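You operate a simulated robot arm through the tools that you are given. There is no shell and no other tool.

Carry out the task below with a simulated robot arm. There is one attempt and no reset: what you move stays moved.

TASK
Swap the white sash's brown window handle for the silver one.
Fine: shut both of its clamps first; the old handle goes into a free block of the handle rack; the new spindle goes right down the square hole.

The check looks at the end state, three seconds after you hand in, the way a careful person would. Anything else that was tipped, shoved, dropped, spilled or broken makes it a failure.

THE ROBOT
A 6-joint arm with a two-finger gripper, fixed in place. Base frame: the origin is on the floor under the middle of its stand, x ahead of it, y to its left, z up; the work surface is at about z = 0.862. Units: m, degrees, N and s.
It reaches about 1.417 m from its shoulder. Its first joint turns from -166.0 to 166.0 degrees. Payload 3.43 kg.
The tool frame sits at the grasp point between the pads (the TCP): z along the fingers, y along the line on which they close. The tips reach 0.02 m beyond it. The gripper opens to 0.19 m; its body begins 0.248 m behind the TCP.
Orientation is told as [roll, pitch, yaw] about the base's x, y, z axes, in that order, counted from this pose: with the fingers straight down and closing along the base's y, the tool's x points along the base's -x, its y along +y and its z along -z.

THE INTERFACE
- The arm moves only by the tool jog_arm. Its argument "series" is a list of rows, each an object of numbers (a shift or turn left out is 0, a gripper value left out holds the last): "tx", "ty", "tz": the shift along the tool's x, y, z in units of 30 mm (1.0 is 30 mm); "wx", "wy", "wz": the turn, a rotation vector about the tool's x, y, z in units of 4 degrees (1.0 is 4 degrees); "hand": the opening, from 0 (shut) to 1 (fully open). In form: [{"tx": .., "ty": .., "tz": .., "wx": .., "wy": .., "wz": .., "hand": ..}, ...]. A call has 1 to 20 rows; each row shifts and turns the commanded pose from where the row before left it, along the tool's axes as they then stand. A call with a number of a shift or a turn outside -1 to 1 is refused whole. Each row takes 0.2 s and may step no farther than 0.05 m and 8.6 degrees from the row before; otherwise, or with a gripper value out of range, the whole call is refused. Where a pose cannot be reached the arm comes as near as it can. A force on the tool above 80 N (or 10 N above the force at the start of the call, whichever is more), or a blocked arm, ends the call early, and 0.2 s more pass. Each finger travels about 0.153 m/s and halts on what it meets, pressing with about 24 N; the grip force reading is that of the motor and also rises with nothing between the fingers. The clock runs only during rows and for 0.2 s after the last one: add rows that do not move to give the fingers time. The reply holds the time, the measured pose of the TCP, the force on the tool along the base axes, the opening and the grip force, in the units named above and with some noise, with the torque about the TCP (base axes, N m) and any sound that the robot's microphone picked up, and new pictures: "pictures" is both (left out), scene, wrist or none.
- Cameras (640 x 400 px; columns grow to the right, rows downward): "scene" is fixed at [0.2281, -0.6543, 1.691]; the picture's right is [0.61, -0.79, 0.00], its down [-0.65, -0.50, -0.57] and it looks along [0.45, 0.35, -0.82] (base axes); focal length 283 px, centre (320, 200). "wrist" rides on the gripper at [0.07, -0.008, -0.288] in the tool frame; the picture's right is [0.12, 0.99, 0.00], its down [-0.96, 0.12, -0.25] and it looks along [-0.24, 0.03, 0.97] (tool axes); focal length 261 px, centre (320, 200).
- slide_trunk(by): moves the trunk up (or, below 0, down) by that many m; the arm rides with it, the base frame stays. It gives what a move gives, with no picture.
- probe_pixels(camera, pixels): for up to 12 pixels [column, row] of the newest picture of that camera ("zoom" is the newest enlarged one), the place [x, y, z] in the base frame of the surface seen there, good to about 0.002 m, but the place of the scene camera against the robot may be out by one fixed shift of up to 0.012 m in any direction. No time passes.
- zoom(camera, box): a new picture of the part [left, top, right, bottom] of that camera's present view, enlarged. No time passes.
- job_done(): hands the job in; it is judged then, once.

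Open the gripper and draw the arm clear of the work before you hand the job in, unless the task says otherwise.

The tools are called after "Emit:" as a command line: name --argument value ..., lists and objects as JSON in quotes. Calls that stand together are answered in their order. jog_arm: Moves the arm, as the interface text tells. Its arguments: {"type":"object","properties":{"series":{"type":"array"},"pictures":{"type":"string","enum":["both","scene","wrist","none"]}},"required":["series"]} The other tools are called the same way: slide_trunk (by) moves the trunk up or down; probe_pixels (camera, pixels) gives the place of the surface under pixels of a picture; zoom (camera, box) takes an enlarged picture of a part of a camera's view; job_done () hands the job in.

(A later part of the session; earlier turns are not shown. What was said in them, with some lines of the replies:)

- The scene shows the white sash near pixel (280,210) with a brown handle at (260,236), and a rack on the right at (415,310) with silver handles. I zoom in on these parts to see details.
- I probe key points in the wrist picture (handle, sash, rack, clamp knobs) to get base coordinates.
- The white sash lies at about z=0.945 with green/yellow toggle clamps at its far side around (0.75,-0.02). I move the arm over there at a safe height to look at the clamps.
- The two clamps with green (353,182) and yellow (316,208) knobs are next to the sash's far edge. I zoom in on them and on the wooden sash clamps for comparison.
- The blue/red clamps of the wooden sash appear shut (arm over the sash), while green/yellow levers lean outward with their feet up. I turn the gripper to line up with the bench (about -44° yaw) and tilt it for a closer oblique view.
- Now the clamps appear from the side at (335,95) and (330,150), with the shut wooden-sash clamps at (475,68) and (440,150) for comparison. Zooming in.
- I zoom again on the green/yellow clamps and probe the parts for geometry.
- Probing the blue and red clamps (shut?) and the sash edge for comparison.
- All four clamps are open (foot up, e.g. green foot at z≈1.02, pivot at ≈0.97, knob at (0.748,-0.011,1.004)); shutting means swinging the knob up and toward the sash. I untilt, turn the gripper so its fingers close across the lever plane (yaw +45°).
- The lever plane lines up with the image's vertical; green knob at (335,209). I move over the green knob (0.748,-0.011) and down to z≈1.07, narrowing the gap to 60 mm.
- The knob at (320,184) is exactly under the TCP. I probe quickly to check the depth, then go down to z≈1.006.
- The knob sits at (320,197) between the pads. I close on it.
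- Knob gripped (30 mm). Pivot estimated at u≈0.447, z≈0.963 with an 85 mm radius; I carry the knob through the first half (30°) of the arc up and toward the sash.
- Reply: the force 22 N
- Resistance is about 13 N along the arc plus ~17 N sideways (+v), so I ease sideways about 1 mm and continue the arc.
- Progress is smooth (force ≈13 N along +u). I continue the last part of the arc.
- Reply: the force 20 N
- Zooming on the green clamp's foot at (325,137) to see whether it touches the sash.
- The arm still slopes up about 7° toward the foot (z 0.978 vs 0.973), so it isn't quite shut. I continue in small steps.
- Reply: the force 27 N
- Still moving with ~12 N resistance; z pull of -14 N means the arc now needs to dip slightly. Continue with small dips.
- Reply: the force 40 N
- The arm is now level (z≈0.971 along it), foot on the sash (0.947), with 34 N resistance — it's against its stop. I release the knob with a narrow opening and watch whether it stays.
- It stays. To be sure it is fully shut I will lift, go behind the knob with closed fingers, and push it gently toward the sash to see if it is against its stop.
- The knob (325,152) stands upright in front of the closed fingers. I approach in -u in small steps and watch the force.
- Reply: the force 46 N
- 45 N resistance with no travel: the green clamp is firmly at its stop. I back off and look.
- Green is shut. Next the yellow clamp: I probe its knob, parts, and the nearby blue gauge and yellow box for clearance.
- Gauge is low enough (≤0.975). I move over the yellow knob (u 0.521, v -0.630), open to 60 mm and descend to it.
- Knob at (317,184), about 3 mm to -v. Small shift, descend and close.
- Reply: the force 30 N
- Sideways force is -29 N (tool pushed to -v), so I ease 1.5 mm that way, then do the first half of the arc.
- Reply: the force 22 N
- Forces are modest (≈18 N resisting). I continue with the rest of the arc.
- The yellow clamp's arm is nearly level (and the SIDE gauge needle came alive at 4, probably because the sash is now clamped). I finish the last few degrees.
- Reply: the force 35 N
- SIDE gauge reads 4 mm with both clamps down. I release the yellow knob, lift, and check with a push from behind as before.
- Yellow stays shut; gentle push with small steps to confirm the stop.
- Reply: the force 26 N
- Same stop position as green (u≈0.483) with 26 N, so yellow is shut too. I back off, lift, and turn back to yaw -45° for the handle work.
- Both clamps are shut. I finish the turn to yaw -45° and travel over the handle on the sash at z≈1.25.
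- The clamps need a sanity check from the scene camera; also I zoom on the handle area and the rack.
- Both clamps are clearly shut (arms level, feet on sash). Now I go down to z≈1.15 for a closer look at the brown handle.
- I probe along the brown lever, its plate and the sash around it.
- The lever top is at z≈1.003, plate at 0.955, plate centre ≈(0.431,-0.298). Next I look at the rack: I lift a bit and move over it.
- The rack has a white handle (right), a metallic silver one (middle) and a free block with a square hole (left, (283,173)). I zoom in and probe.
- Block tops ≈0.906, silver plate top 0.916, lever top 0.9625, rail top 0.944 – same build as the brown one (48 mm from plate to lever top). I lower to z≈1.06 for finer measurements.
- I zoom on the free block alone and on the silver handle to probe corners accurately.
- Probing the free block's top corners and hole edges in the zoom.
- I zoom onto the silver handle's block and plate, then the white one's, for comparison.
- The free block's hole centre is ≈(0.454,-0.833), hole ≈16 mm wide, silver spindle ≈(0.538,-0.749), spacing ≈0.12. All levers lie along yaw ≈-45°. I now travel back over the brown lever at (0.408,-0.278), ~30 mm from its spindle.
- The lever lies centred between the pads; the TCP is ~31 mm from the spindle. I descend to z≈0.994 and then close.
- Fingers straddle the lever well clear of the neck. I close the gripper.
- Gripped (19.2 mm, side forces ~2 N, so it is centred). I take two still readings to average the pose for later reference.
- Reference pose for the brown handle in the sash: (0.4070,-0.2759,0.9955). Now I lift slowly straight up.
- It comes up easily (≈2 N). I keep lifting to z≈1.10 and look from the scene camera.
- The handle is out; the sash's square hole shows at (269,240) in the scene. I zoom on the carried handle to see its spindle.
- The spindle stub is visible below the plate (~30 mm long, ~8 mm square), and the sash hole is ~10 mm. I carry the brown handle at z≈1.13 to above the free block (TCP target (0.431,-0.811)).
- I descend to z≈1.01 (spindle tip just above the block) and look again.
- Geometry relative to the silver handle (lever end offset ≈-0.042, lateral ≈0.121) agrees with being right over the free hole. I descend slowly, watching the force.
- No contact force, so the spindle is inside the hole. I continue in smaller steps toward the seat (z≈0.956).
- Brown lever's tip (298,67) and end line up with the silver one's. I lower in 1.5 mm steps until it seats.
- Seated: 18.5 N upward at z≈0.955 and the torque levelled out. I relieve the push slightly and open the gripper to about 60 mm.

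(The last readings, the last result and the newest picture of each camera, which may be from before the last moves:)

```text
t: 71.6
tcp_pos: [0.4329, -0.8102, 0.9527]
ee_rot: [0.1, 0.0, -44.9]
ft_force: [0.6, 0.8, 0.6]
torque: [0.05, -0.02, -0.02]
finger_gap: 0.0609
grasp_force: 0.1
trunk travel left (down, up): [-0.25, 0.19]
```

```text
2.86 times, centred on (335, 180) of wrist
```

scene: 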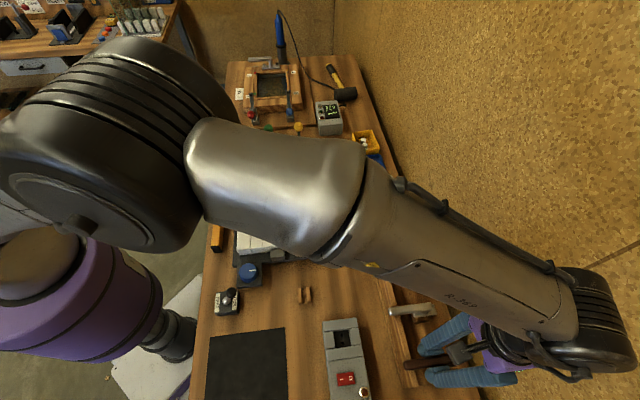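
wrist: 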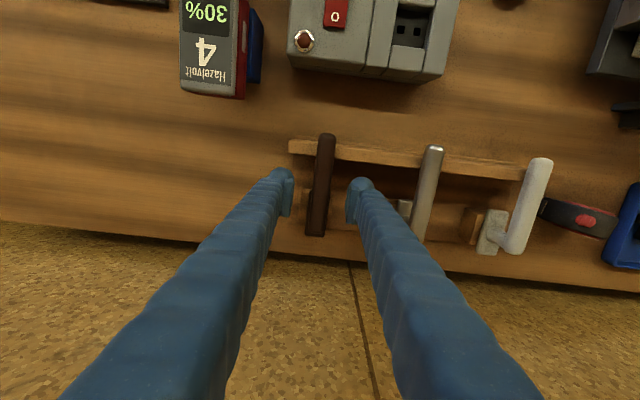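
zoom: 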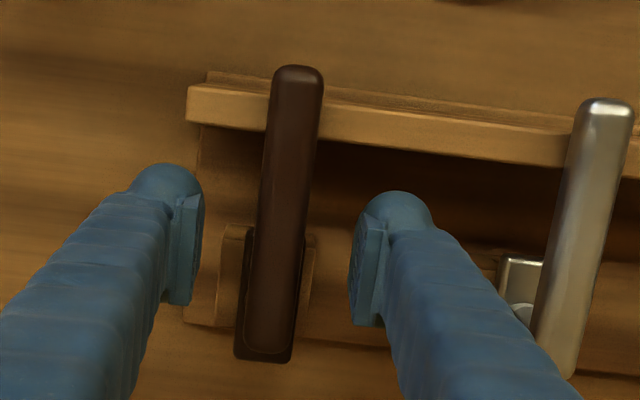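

The brown handle sits properly in the free block. I lift clear and shift 0.117 m along the rack to the silver handle.

Emit:
jog_arm --series '[{"tz": -1}, {"tz": -1}, {"tz": -1}, {"ty": 1}, {"ty": 1}, {"ty": 1}, {"ty": 0.9}, {}]' --pictures "both"

Emit:
zoom --camera "wrist" --box '[250, 110, 380, 250]'

Emit:
zoom --camera "scene" --box '[370, 250, 480, 400]'

```text
t: 73.4
tcp_pos: [0.5148, -0.7298, 1.0444]
ee_rot: [0.0, 0.1, -44.8]
ft_force: [0.2, -0.3, 0.3]
torque: [-0.05, 0.02, 0.0]
finger_gap: 0.0609
grasp_force: 0.1
trunk travel left (down, up): [-0.25, 0.19]
```

scene: 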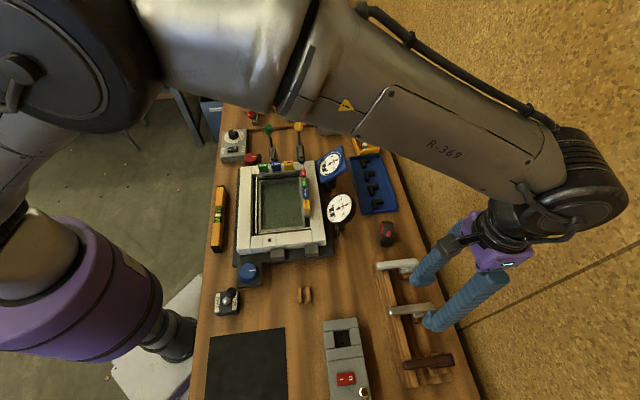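
wrist: 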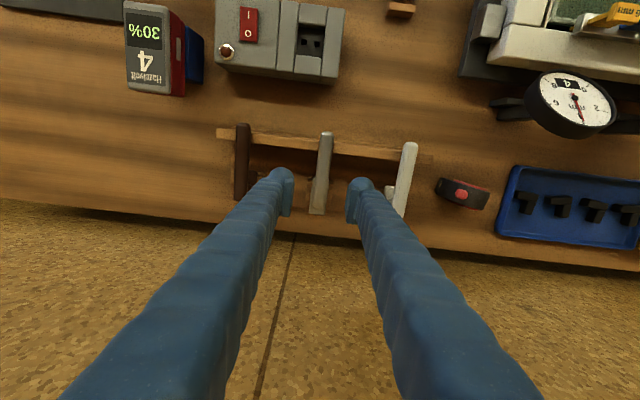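

```text
2.86 times, centred on (315, 180) of wrist
```

zoom: 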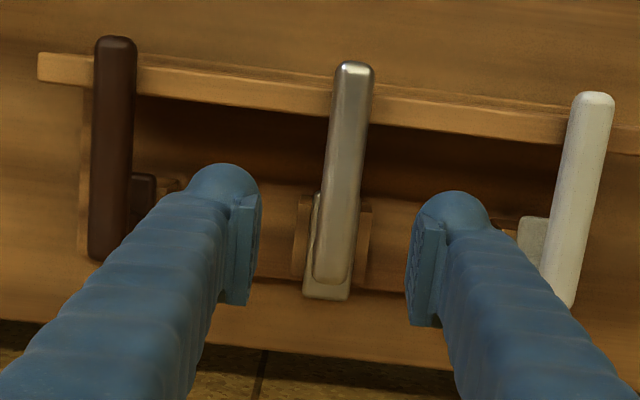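

```text
2.67 times, centred on (425, 325) of scene
```

zoom: 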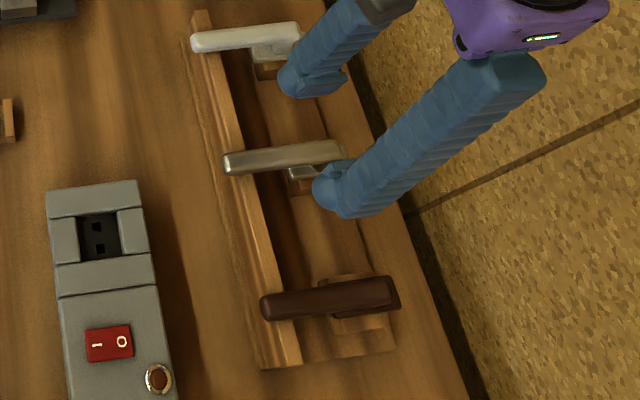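

Silver lever is ~3 mm to +u of the pad centre; I shift +3 mm and descend to z≈0.955 with the pads open.

Emit:
jog_arm --series '[{"ty": 0.1}, {"tz": 0.9}, {"tz": 0.9}, {"tz": 0.9}, {"tz": 0.28}]' --pictures "wrist"

Emit:
zoom --camera "wrist" --box '[270, 110, 400, 250]'

```text
t: 74.6
tcp_pos: [0.5152, -0.727, 0.9557]
ee_rot: [0.0, 0.0, -44.8]
ft_force: [-0.5, 0.5, -0.3]
torque: [0.02, 0.01, 0.04]
finger_gap: 0.0609
grasp_force: 0.1
trunk travel left (down, up): [-0.25, 0.19]
```

wrist: 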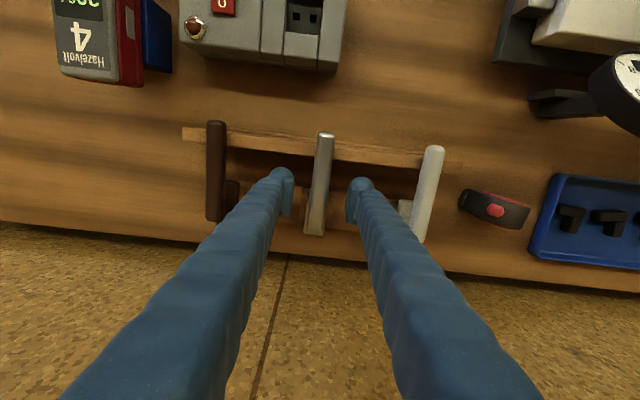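

```text
2.86 times, centred on (335, 180) of wrist
```

zoom: 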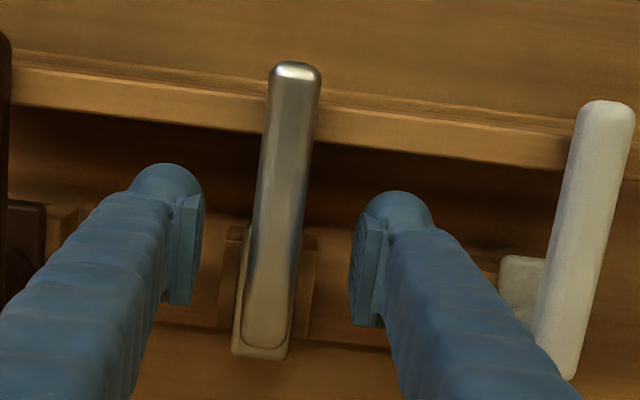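

Compared with the brown handle's view (tip (299,66), plate end (262,360)), the silver appears ~3 px higher and ~2 px left: ≈1.3 mm. I shift by that, then close.

Emit:
jog_arm --series '[{"tx": 0.045, "ty": -0.03}, {}, {"hand": 0}, {"hand": 0}, {"hand": 0}, {"hand": 0}]' --pictures "wrist"

Emit:
zoom --camera "wrist" --box '[270, 110, 400, 250]'

```text
t: 76.0
tcp_pos: [0.5137, -0.7256, 0.9545]
ee_rot: [0.0, -0.1, -44.7]
ft_force: [-0.8, -1.1, -0.6]
torque: [0.04, 0.0, 0.02]
finger_gap: 0.0191
grasp_force: 24.5
trunk travel left (down, up): [-0.25, 0.19]
```

wrist: 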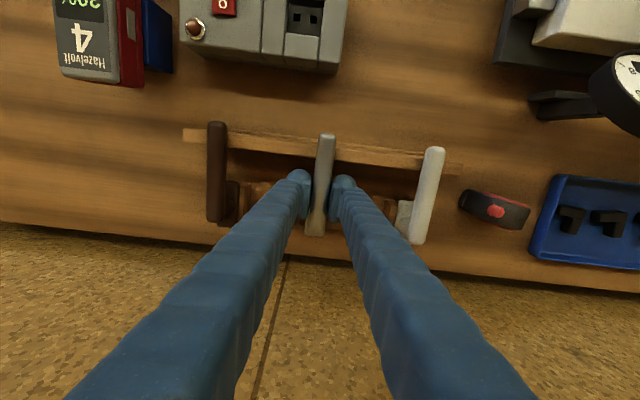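

```text
2.86 times, centred on (335, 180) of wrist
```

zoom: 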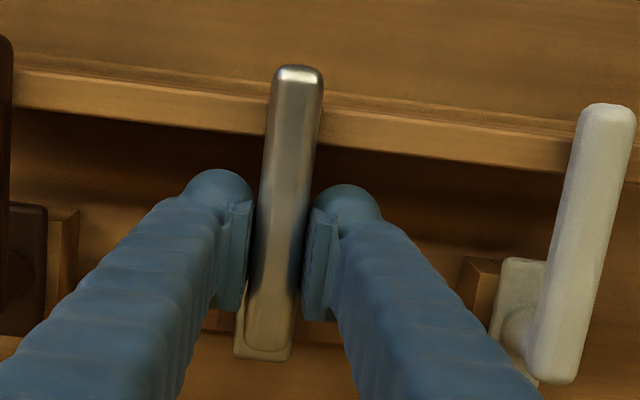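

The gripped silver handle now matches the brown's gripped view (tip (299,66), plate end (262,360)). I lift it slowly straight up.

Emit:
jog_arm --series '[{"tz": -0.15}, {"tz": -0.15}, {"tz": -0.2}, {"tz": -0.25}, {"tz": -0.25}, {"tz": -0.25}, {"tz": -0.5}, {"tz": -1}, {"tz": -1}, {"tz": -1}]' --pictures "both"

Emit:
zoom --camera "wrist" --box '[270, 110, 400, 250]'

Emit:
zoom --camera "scene" --box '[370, 210, 500, 400]'

```text
t: 78.2
tcp_pos: [0.5154, -0.7242, 1.0989]
ee_rot: [0.0, -0.1, -44.8]
ft_force: [0.5, 0.5, -1.9]
torque: [-0.04, -0.04, 0.01]
finger_gap: 0.0191
grasp_force: 24.3
trunk travel left (down, up): [-0.25, 0.19]
```

scene: 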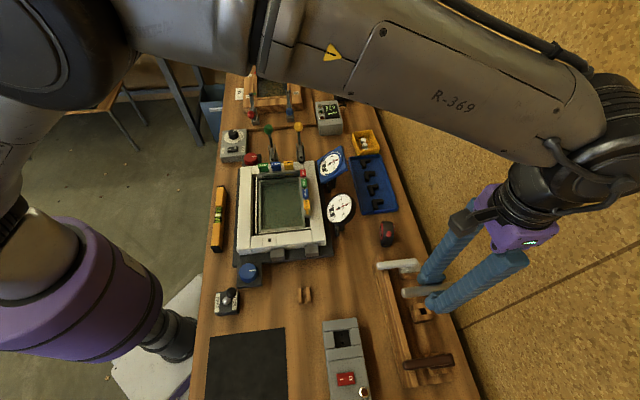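
wrist: 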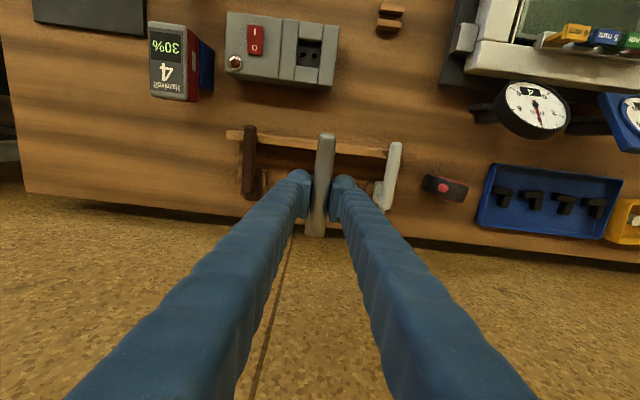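

```text
2.86 times, centred on (335, 180) of wrist
```

zoom: 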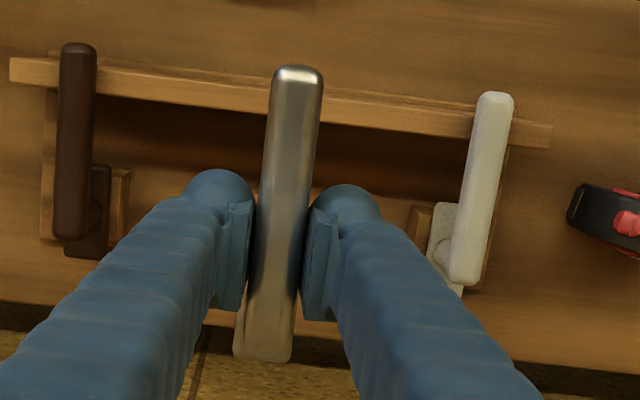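

```text
2.11 times, centred on (435, 305) of scene
```

zoom: 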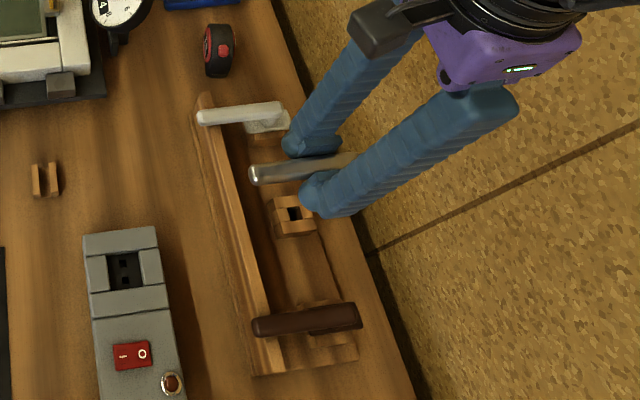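

The silver handle is out, pose unchanged in the grip. I carry it at z≈1.13 to above the sash hole (reference TCP (0.4070,-0.2759)).

Emit:
jog_arm --series '[{"tz": -1}, {"tx": 0.9357, "ty": 0.577}, {"tx": 0.9357, "ty": 0.577}, {"tx": 0.9357, "ty": 0.577}, {"tx": 0.9357, "ty": 0.577}, {"tx": 0.9357, "ty": 0.577}, {"tx": 0.9357, "ty": 0.577}, {"tx": 0.9357, "ty": 0.577}, {"tx": 0.9357, "ty": 0.577}, {"tx": 0.9357, "ty": 0.577}, {"tx": 0.9357, "ty": 0.577}, {"tx": 0.9357, "ty": 0.577}, {"tx": 0.9357, "ty": 0.577}, {"tx": 0.9357, "ty": 0.577}, {"tx": 0.9357, "ty": 0.577}, {}]' --pictures "both"

Emit:
zoom --camera "scene" --box '[220, 180, 320, 270]'

```text
t: 81.6
tcp_pos: [0.4071, -0.2761, 1.1265]
ee_rot: [0.1, 0.2, -44.8]
ft_force: [0.1, 0.4, -1.8]
torque: [-0.07, 0.03, -0.02]
finger_gap: 0.0189
grasp_force: 23.4
trunk travel left (down, up): [-0.25, 0.19]
```

scene: 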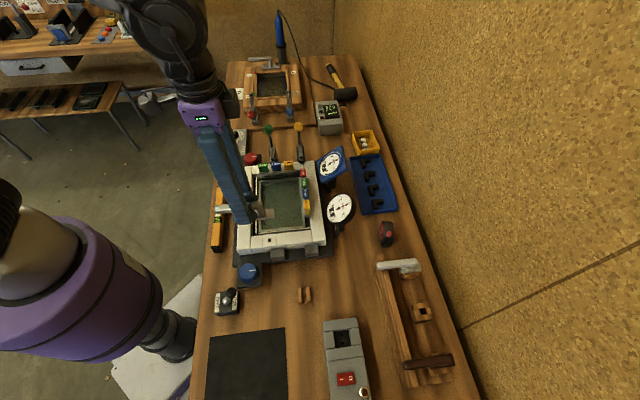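
wrist: 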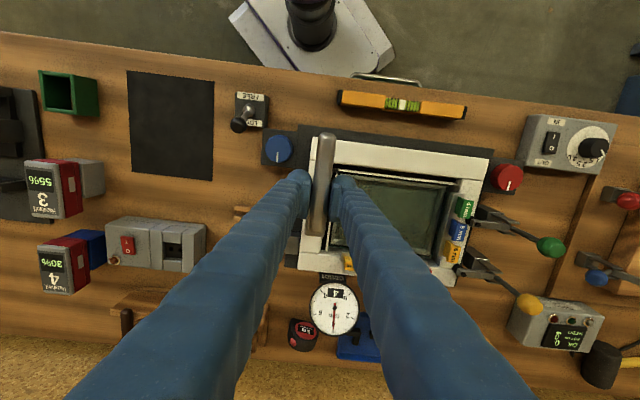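

```text
4.44 times, centred on (270, 225) of scene
```

zoom: 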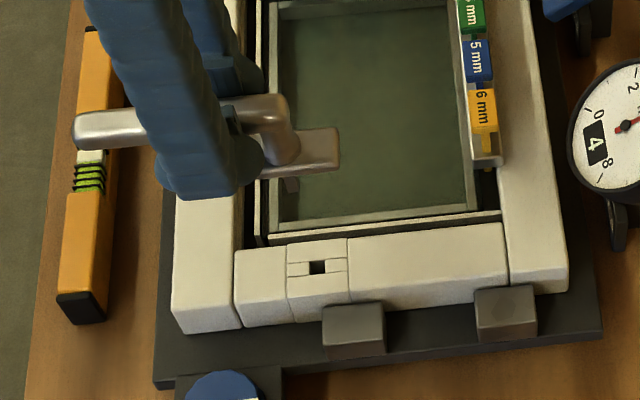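

TCP reads (0.4071,-0.2761), matching the reference. I descend to z≈1.045, just above entry, and average the readings.

Emit:
jog_arm --series '[{"tz": 1}, {"tz": 1}, {"tz": 0.5}, {"tz": 0.2}]' --pictures "scene"

Emit:
jog_arm --series '[{}]' --pictures "none"

Emit:
jog_arm --series '[{}]' --pictures "none"

Emit:
jog_arm --series '[{}]' --pictures "none"

Emit:
jog_arm --series '[{}]' --pictures "both"

Emit:
zoom --camera "scene" --box '[220, 190, 310, 265]'

```text
t: 82.6
tcp_pos: [0.4063, -0.2776, 1.0462]
ee_rot: [-0.1, 0.1, -44.9]
ft_force: [0.0, 0.3, -2.8]
torque: [-0.06, 0.03, 0.04]
finger_gap: 0.0188
grasp_force: 24.1
trunk travel left (down, up): [-0.25, 0.19]
```

scene: 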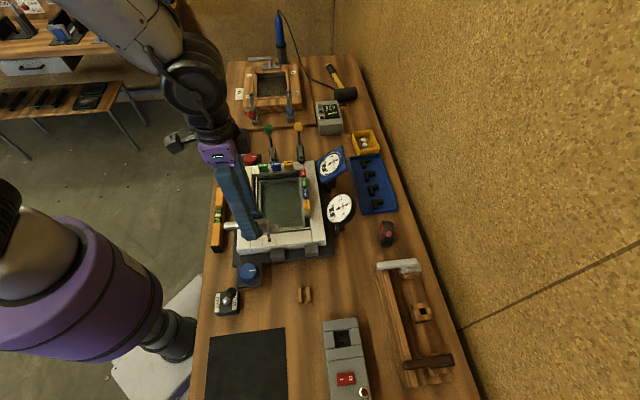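

```text
t: 83.0
tcp_pos: [0.4071, -0.2776, 1.0471]
ee_rot: [0.0, 0.0, -44.9]
ft_force: [0.0, -0.2, -1.3]
torque: [-0.03, 0.02, 0.01]
finger_gap: 0.0188
grasp_force: 24.4
trunk travel left (down, up): [-0.25, 0.19]
```

```text
t: 83.4
tcp_pos: [0.4079, -0.2775, 1.0459]
ee_rot: [0.0, 0.0, -44.9]
ft_force: [0.3, 0.8, -1.9]
torque: [0.0, -0.03, 0.01]
finger_gap: 0.0191
grasp_force: 24.1
trunk travel left (down, up): [-0.25, 0.19]
```

```text
t: 83.8
tcp_pos: [0.4071, -0.2773, 1.0462]
ee_rot: [0.1, 0.0, -44.8]
ft_force: [0.8, 0.3, -2.5]
torque: [-0.02, 0.06, 0.0]
finger_gap: 0.0189
grasp_force: 24.0
trunk travel left (down, up): [-0.25, 0.19]
```

```text
t: 84.2
tcp_pos: [0.4064, -0.2768, 1.0465]
ee_rot: [0.0, 0.0, -44.9]
ft_force: [0.9, 0.0, -1.7]
torque: [0.01, -0.03, 0.0]
finger_gap: 0.0189
grasp_force: 24.4
trunk travel left (down, up): [-0.25, 0.19]
```

scene: 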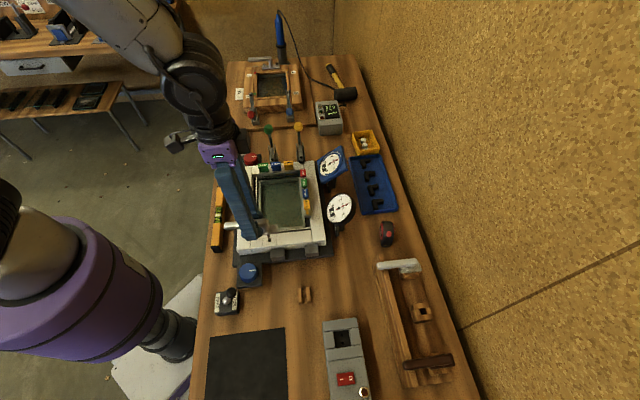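
wrist: 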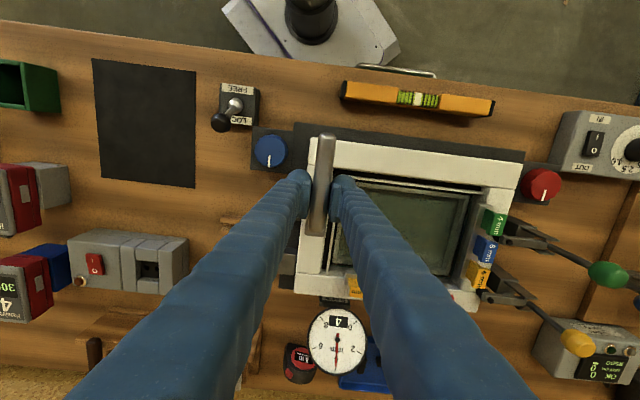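

```text
5.33 times, centred on (265, 228) of scene
```

zoom: 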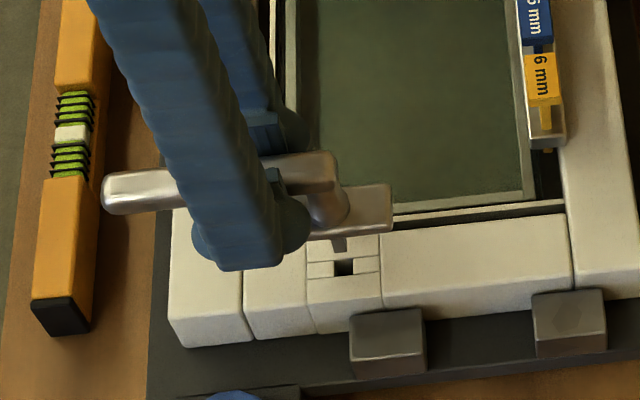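

Averaged hover (0.4070,-0.2774) agrees with the brown's straight-lift track (0.4069…0.4078,-0.2771…-0.2774), and the spindle at zoom (340,246) stands right above the hole (344,267). I lower in small steps.

Emit:
jog_arm --series '[{"tz": 0.1}, {"tz": 0.1}, {"tz": 0.1}, {"tz": 0.1}, {"tz": 0.1}]' --pictures "none"

Emit:
jog_arm --series '[{"tz": 0.08}, {"tz": 0.08}]' --pictures "scene"

Emit:
zoom --camera "scene" --box '[220, 190, 310, 265]'

```text
t: 85.4
tcp_pos: [0.4077, -0.2774, 1.0323]
ee_rot: [0.0, 0.0, -44.8]
ft_force: [0.2, 0.2, -2.3]
torque: [0.0, 0.04, 0.01]
finger_gap: 0.019
grasp_force: 23.8
trunk travel left (down, up): [-0.25, 0.19]
```

```text
t: 86.0
tcp_pos: [0.4073, -0.2759, 1.0279]
ee_rot: [0.1, 0.0, -44.8]
ft_force: [0.4, 0.0, 2.5]
torque: [-0.11, -0.13, 0.02]
finger_gap: 0.0191
grasp_force: 24.0
trunk travel left (down, up): [-0.25, 0.19]
```

scene: 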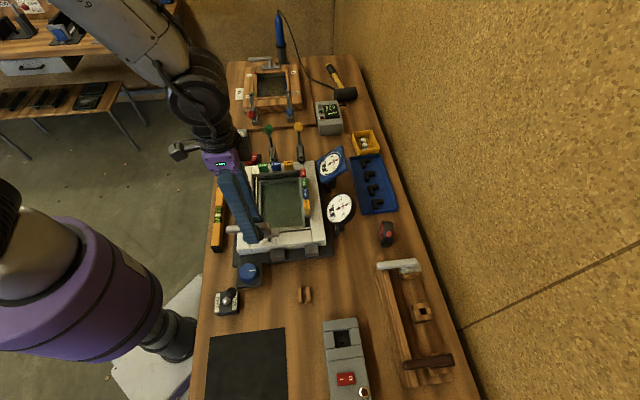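

```text
5.33 times, centred on (265, 228) of scene
```

zoom: 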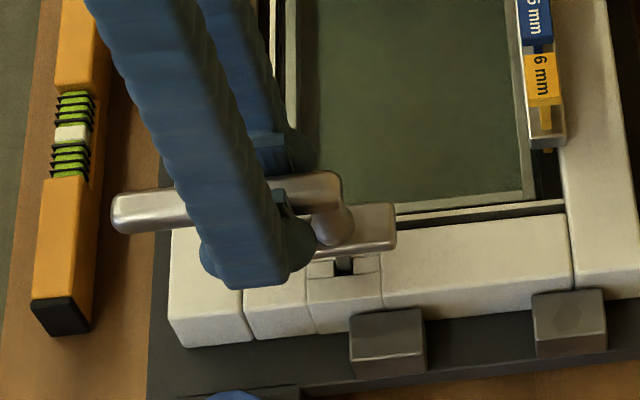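

A light contact (≈4.5 N) at z≈1.028 – the tip is touching the hole's rim. I zoom in closely to see which way it is off.

Emit:
zoom --camera "scene" --box '[262, 228, 286, 246]'

```text
16.00 times, centred on (274, 237) of scene
```

zoom: 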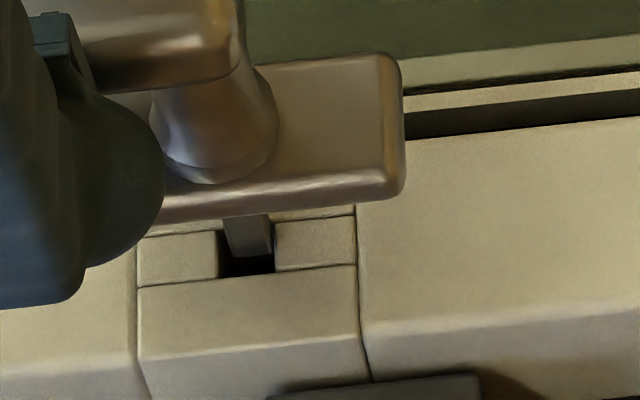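

At 16x I see the spindle bar (232–272, bottom at y≈257) close to the right side of the hole (220–275) and with a gap of ~18 px in front (near side y≈276). I back up 5 mm to measure again without contact.

Emit:
jog_arm --series '[{"tz": -0.17}, {}]' --pictures "scene"

Emit:
zoom --camera "scene" --box '[262, 228, 286, 246]'

Emit:
probe_pixels --camera "zoom" --pixels '[[180, 255], [320, 245], [250, 300], [250, 240], [245, 262], [243, 225], [330, 195], [300, 100]]'

```text
t: 86.6
tcp_pos: [0.4078, -0.2774, 1.0337]
ee_rot: [0.1, 0.1, -44.8]
ft_force: [-0.2, 0.6, -1.0]
torque: [-0.03, -0.01, 0.01]
finger_gap: 0.0193
grasp_force: 23.6
trunk travel left (down, up): [-0.25, 0.19]
```

scene: 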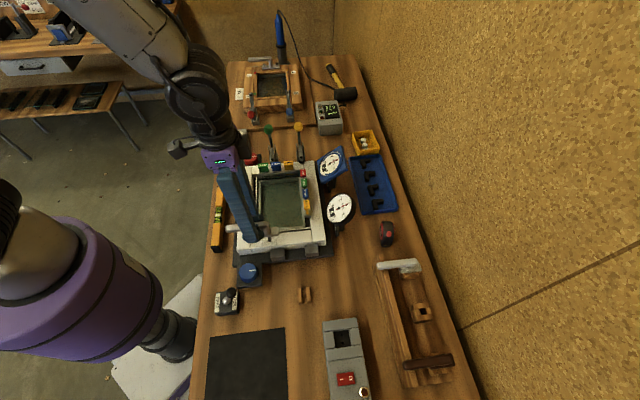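

```text
16.00 times, centred on (274, 237) of scene
```

zoom: 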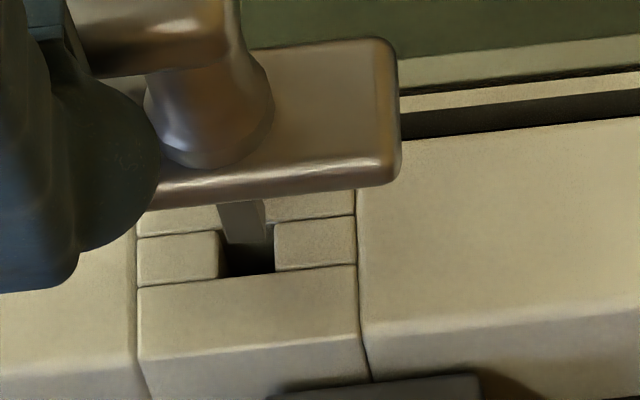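

```text
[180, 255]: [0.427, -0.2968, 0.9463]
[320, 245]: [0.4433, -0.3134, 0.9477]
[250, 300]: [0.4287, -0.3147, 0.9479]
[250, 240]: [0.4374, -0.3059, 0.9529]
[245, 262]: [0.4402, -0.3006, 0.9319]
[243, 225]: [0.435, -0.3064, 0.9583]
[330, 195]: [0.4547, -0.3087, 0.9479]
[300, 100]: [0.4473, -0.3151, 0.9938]
```

I zoom in further to measure the spindle against the hole more precisely.

Emit:
zoom --camera "scene" --box '[266, 233, 278, 243]'

Emit:
probe_pixels --camera "zoom" --pixels '[[320, 120], [320, 160], [320, 190], [180, 250], [440, 220], [300, 330]]'

```text
16.00 times, centred on (272, 238) of scene
```

zoom: 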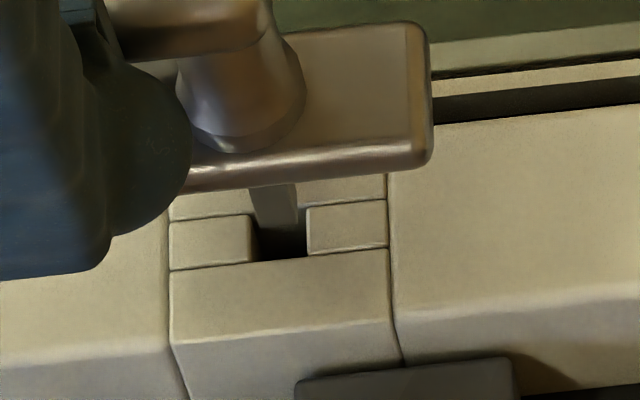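

```text
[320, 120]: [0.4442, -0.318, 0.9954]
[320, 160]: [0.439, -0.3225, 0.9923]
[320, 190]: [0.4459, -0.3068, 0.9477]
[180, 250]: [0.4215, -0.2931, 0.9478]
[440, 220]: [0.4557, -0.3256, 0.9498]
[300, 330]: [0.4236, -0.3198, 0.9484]
```

Predicted landing from this view: ~0.5 mm too far to -v and ~2.5–3 mm too far to +u (near-side gap 19 px instead of ~6). I shift -2.4 mm in u and +0.5 mm in v, and look again.

Emit:
jog_arm --series '[{"ty": -0.08, "tx": 0.017}, {}]' --pictures "scene"

Emit:
zoom --camera "scene" --box '[266, 233, 278, 243]'

```text
t: 87.2
tcp_pos: [0.4044, -0.2779, 1.0331]
ee_rot: [0.0, 0.1, -44.8]
ft_force: [-0.7, 0.6, -2.6]
torque: [0.04, 0.0, 0.0]
finger_gap: 0.0192
grasp_force: 24.0
trunk travel left (down, up): [-0.25, 0.19]
```

scene: 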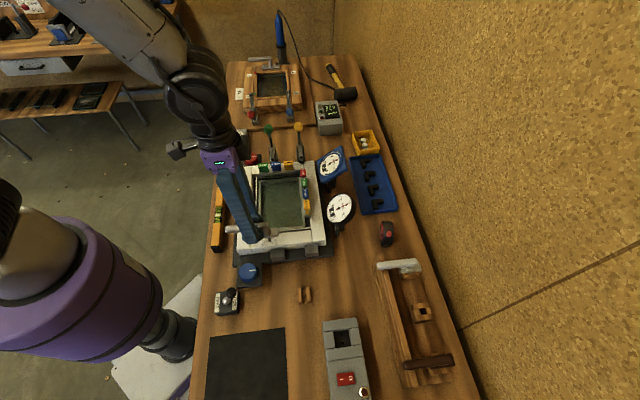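

```text
16.00 times, centred on (272, 238) of scene
```

zoom: 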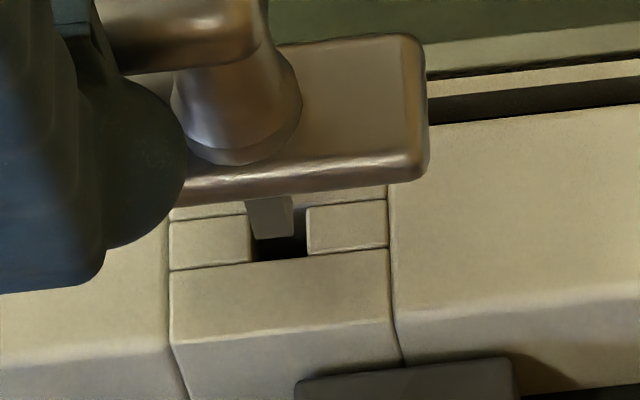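

Now the spindle bottom (256–293, y≈238) should land near the hole's middle (gaps 7/10 px sideways, ~8 px in front). I descend in small steps.

Emit:
jog_arm --series '[{"tz": 0.06}, {"tz": 0.06}, {"tz": 0.06}, {"tz": 0.06}]' --pictures "scene"

Emit:
zoom --camera "scene" --box '[266, 233, 278, 243]'

```text
t: 88.2
tcp_pos: [0.4041, -0.2772, 1.0253]
ee_rot: [0.0, 0.0, -44.8]
ft_force: [0.0, 0.2, -2.5]
torque: [0.02, 0.01, -0.01]
finger_gap: 0.0191
grasp_force: 24.2
trunk travel left (down, up): [-0.25, 0.19]
```

scene: 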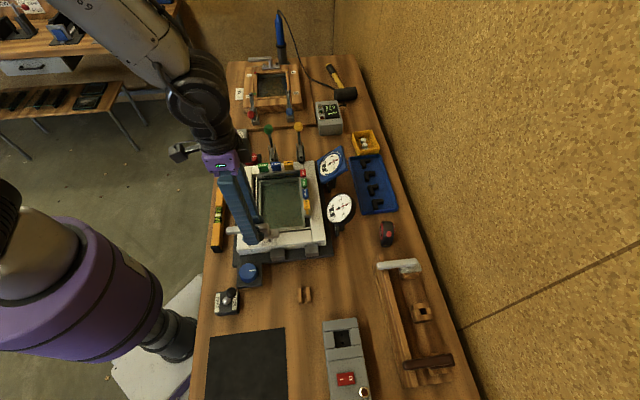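

```text
16.00 times, centred on (272, 238) of scene
```

zoom: 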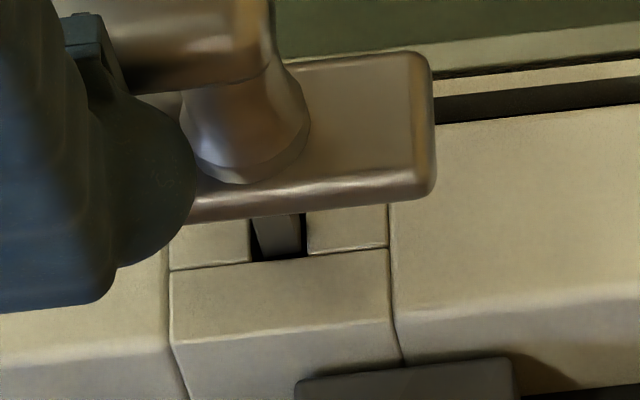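

No contact at z=1.025, past the earlier touching height: the spindle is entering the hole. I continue down slowly.

Emit:
jog_arm --series '[{"tz": 0.06}, {"tz": 0.06}, {"tz": 0.06}, {"tz": 0.06}]' --pictures "none"

Emit:
jog_arm --series '[{"tz": 0.06}, {"tz": 0.06}, {"tz": 0.06}]' --pictures "scene"

Emit:
zoom --camera "scene" --box '[266, 233, 278, 243]'

```text
t: 89.2
tcp_pos: [0.4049, -0.2775, 1.0173]
ee_rot: [0.1, 0.0, -44.9]
ft_force: [0.0, 0.1, -2.0]
torque: [-0.01, 0.01, -0.02]
finger_gap: 0.0189
grasp_force: 24.4
trunk travel left (down, up): [-0.25, 0.19]
```

```text
t: 90.0
tcp_pos: [0.4047, -0.2777, 1.012]
ee_rot: [0.0, 0.1, -44.8]
ft_force: [-0.4, 0.3, -1.4]
torque: [0.0, -0.01, 0.0]
finger_gap: 0.019
grasp_force: 24.3
trunk travel left (down, up): [-0.25, 0.19]
```

scene: 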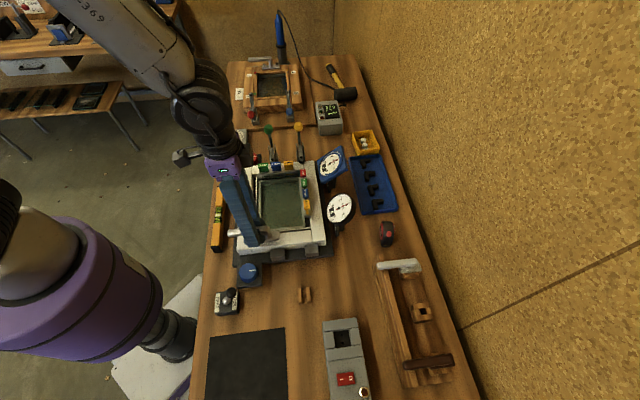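

```text
16.00 times, centred on (272, 238) of scene
```

zoom: 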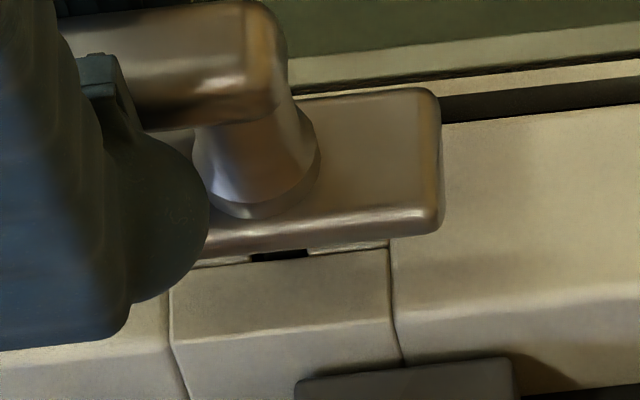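

Spindle well inside, free of side forces. Continue down to near seating.

Emit:
jog_arm --series '[{"tz": 0.07}, {"tz": 0.07}, {"tz": 0.07}, {"tz": 0.07}, {"tz": 0.07}]' --pictures "none"

Emit:
jog_arm --series '[{"tz": 0.06}, {"tz": 0.06}]' --pictures "none"

```text
t: 91.2
tcp_pos: [0.4064, -0.2785, 1.0013]
ee_rot: [0.1, 0.0, -44.8]
ft_force: [0.0, 0.2, -2.8]
torque: [0.0, 0.02, -0.02]
finger_gap: 0.019
grasp_force: 24.1
trunk travel left (down, up): [-0.25, 0.19]
```

```text
t: 91.8
tcp_pos: [0.4052, -0.2781, 0.9982]
ee_rot: [0.2, 0.1, -44.9]
ft_force: [-0.5, -0.6, -2.6]
torque: [-0.01, 0.04, -0.03]
finger_gap: 0.0192
grasp_force: 24.3
trunk travel left (down, up): [-0.25, 0.19]
```

Emit:
jog_arm --series '[{"tz": 0.05}]' --pictures "none"

Emit:
jog_arm --series '[{"tz": 0.05}]' --pictures "none"

Emit:
jog_arm --series '[{"tz": 0.04}]' --pictures "scene"

Emit:
zoom --camera "scene" --box '[266, 233, 278, 243]'

```text
t: 92.2
tcp_pos: [0.4051, -0.279, 0.9955]
ee_rot: [0.0, 0.0, -44.8]
ft_force: [-1.0, -0.3, -1.9]
torque: [0.02, -0.02, 0.03]
finger_gap: 0.0189
grasp_force: 23.6
trunk travel left (down, up): [-0.25, 0.19]
```

```text
t: 92.6
tcp_pos: [0.4046, -0.2768, 0.9947]
ee_rot: [0.0, -0.1, -44.8]
ft_force: [-1.0, 0.8, 5.2]
torque: [-0.18, -0.24, -0.02]
finger_gap: 0.0189
grasp_force: 23.9
trunk travel left (down, up): [-0.25, 0.19]
```

```text
t: 93.0
tcp_pos: [0.4043, -0.2775, 0.9941]
ee_rot: [-0.1, -0.1, -44.8]
ft_force: [0.7, 0.5, 17.7]
torque: [-0.01, -0.08, 0.0]
finger_gap: 0.0192
grasp_force: 24.3
trunk travel left (down, up): [-0.25, 0.19]
```

scene: 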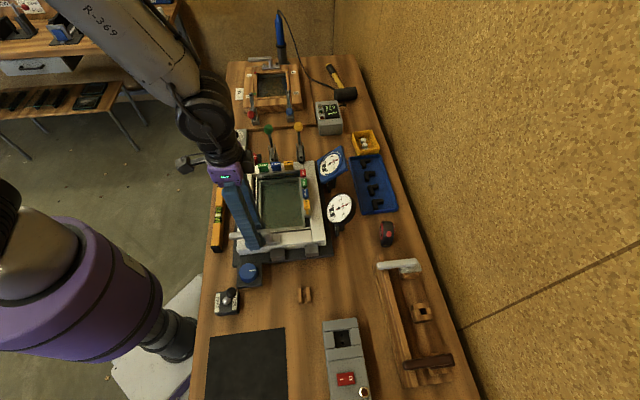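

```text
16.00 times, centred on (272, 238) of scene
```

zoom: 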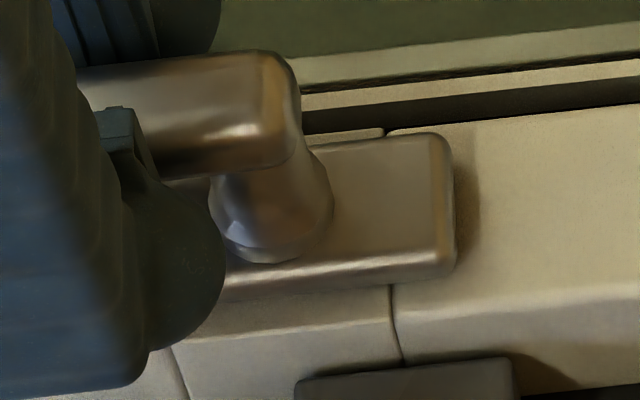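

Seated: 17.7 N upward at z≈0.994 with the plate flat on the sash. I relieve the push slightly and open the fingers.

Emit:
jog_arm --series '[{"tz": -0.05}, {"hand": 0.32}, {"hand": 0.32}, {"hand": 0.32}]' --pictures "both"

Emit:
zoom --camera "wrist" --box '[250, 110, 390, 250]'

Emit:
zoom --camera "scene" --box '[190, 170, 330, 290]'

```text
t: 94.0
tcp_pos: [0.4043, -0.2784, 0.9957]
ee_rot: [0.0, 0.0, -44.8]
ft_force: [0.5, -0.5, -0.4]
torque: [0.02, 0.01, -0.01]
finger_gap: 0.0609
grasp_force: 0.2
trunk travel left (down, up): [-0.25, 0.19]
```

scene: 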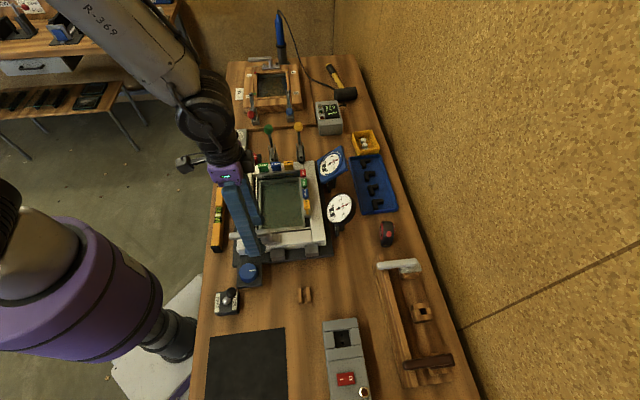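
wrist: 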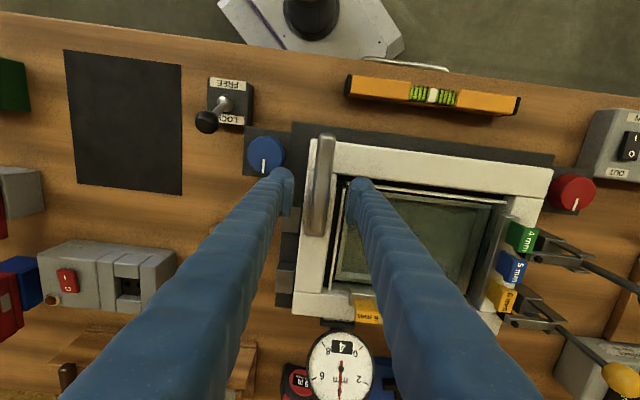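

```text
2.86 times, centred on (320, 180) of wrist
```

zoom: 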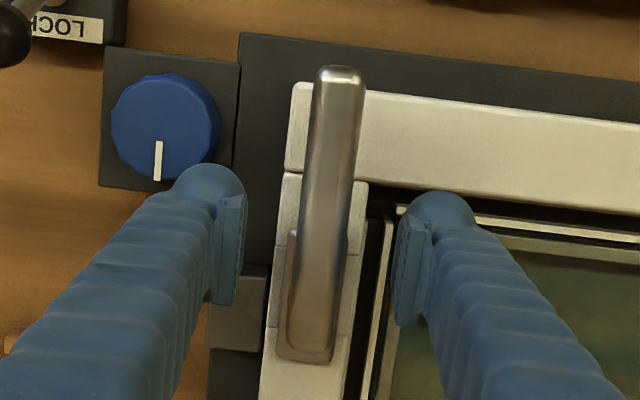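

```text
3.33 times, centred on (260, 230) of scene
```

zoom: 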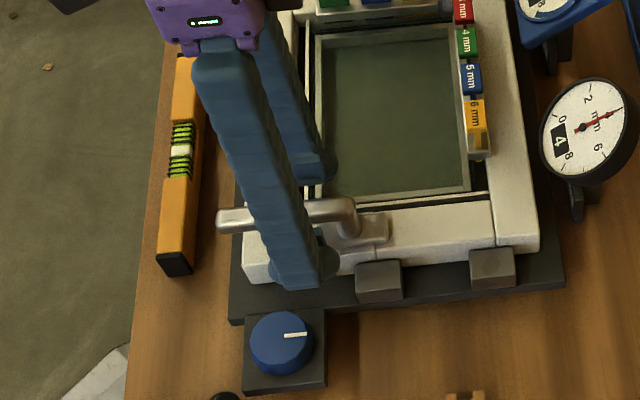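

The silver handle sits exactly as the brown did. I lift the gripper straight up and clear, then inspect everything.

Emit:
jog_arm --series '[{"tz": -0.5}, {"tz": -1}, {"tz": -1}, {"tz": -1}, {"tz": -1}, {"tz": -1}, {"tz": -1}, {"tz": -1}, {"tz": -1}, {"tz": -1}, {"tx": 1}, {"tx": 1}, {"tx": 1}, {"tx": 1}]' --pictures "both"

Emit:
zoom --camera "scene" --box '[190, 120, 360, 290]'

Emit:
zoom --camera "scene" --box '[350, 230, 480, 400]'

Emit:
zoom --camera "wrist" --box '[230, 100, 430, 290]'

```text
t: 97.1
tcp_pos: [0.3165, -0.1914, 1.2271]
ee_rot: [-1.7, 8.4, -44.9]
ft_force: [-1.1, 0.6, 0.7]
torque: [0.11, -0.07, 0.0]
finger_gap: 0.0608
grasp_force: 0.0
trunk travel left (down, up): [-0.25, 0.19]
stopped in row 14: the arm was blocked; the commanded pose is now the measured one
```

scene: 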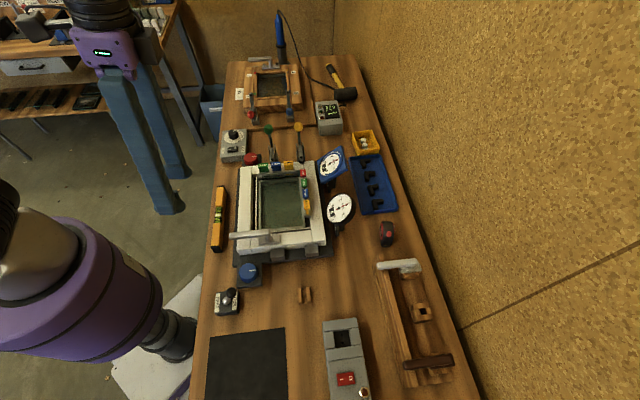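
wrist: 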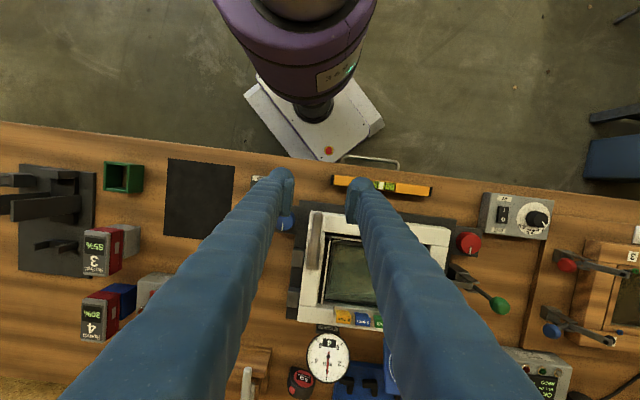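

```text
2.35 times, centred on (275, 205) of scene
```

zoom: 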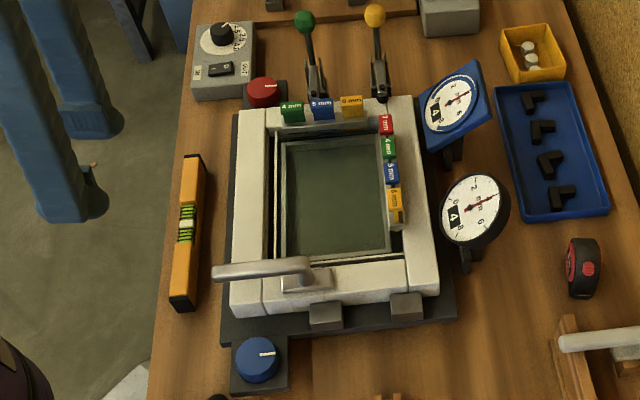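

```text
2.35 times, centred on (415, 315) of scene
```

zoom: 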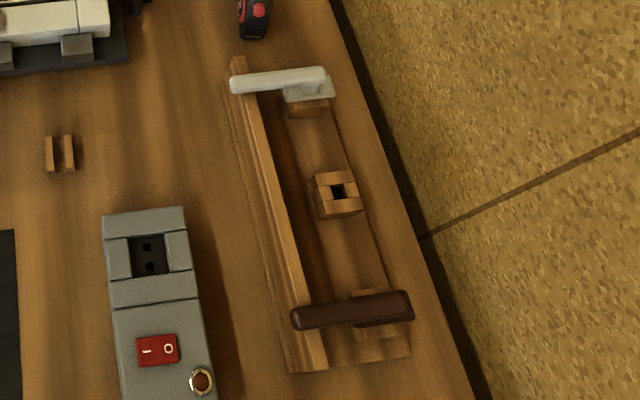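

```text
2.11 times, centred on (330, 195) of wrist
```

zoom: 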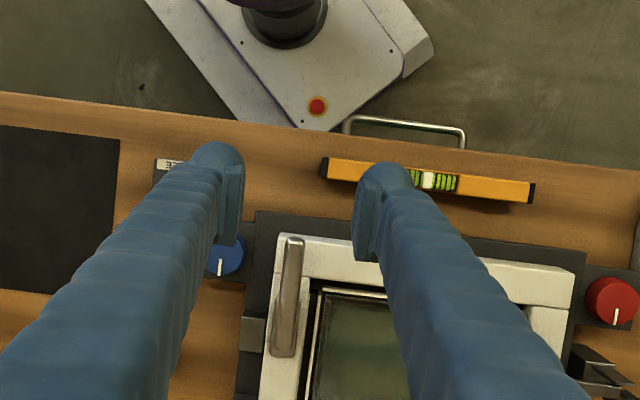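

Everything looks right: silver handle on the sash, brown in the rack, clamps shut, gauges/level/etc. untouched. The arm only met its own reach limit near its base; I move it back out a bit, and probe both handles' heights for a check.

Emit:
probe_pixels --camera "scene" --pixels '[[408, 364], [425, 361], [445, 357], [238, 236], [255, 235], [270, 233], [380, 267], [400, 264]]'

Emit:
jog_arm --series '[{"tx": -1}, {"tx": -1}, {"tx": -1}, {"wy": -1}, {"wy": -1}, {"tz": -1}, {"tz": -1}]' --pictures "both"

```text
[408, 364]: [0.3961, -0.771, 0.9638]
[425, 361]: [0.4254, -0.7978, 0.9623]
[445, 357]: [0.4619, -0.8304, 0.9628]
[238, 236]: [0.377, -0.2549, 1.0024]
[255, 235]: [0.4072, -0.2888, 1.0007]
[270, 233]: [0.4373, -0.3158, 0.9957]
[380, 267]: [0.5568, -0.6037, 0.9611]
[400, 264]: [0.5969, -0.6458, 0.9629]
```

```text
t: 98.7
tcp_pos: [0.3813, -0.253, 1.2759]
ee_rot: [-1.7, 0.5, -44.6]
ft_force: [-0.3, 0.9, 0.2]
torque: [-0.02, -0.02, 0.01]
finger_gap: 0.0609
grasp_force: 0.0
trunk travel left (down, up): [-0.25, 0.19]
```

scene: 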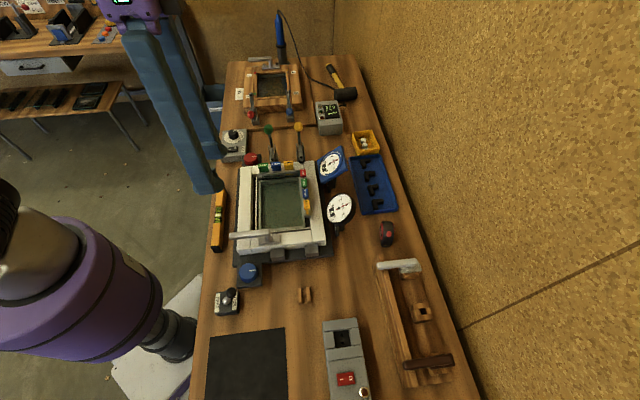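
wrist: 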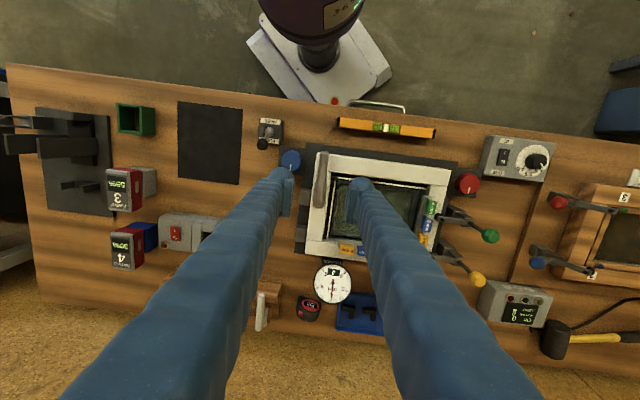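

Brown lever is level at z≈0.963 (like the white one) and the silver lever level at ≈1.002. I open the gripper fully high above the work, take a last look at the clamps, then hand in.

Emit:
jog_arm --series '[{"hand": 1, "tz": -0.5}, {"hand": 1}, {"hand": 1}, {"hand": 1}]' --pictures "scene"

Emit:
zoom --camera "scene" --box '[225, 100, 345, 270]'

```text
t: 99.7
tcp_pos: [0.3815, -0.2514, 1.2854]
ee_rot: [-1.7, 0.8, -44.7]
ft_force: [-0.6, 0.4, 0.1]
torque: [-0.03, 0.0, -0.01]
finger_gap: 0.1899
grasp_force: 0.1
trunk travel left (down, up): [-0.25, 0.19]
```

scene: 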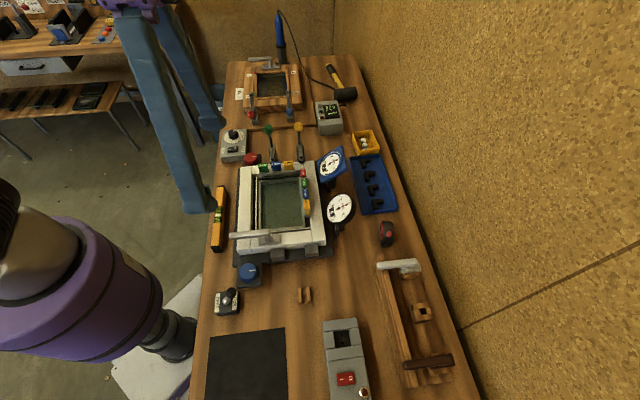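

```text
2.35 times, centred on (285, 185) of scene
```

zoom: 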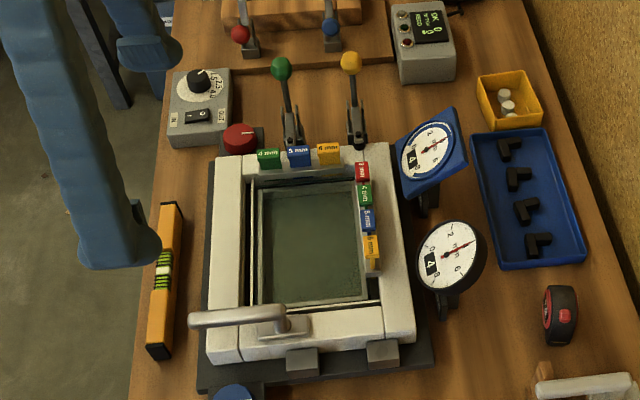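

Both clamps are shut, the silver handle is seated in the sash, the brown one is in the rack's formerly free block, and nothing else moved. The gripper is open and clear, so I hand in.

Emit:
job_done

```text
The job is handed in.
```

The handle swap is finished and handed in; I haven't been told how it was judged.

- **Clamps:** I shut the green and yellow clamps on the white sash before touching the handle. Both were against their stops when I pushed on them, and both were still shut in the last picture.
- **Brown handle:** it sits in what was the free block of the rack, level with the white handle beside it. It lies a few millimetres off the white handle's line because that block's hole is wider than the spindle.
- **Silver handle:** its spindle is all the way down the square hole and its plate lies flat on the sash. On the first try the tip touched the rim of the hole with light force (about 5 N). I backed off, shifted about 2.5 mm, and it then went in freely.

The pictures show nothing else tipped, shoved or dropped. With both clamps shut, the needles of the two gauges beside the sash moved to about 4 mm. The gripper is open and held well above the bench.
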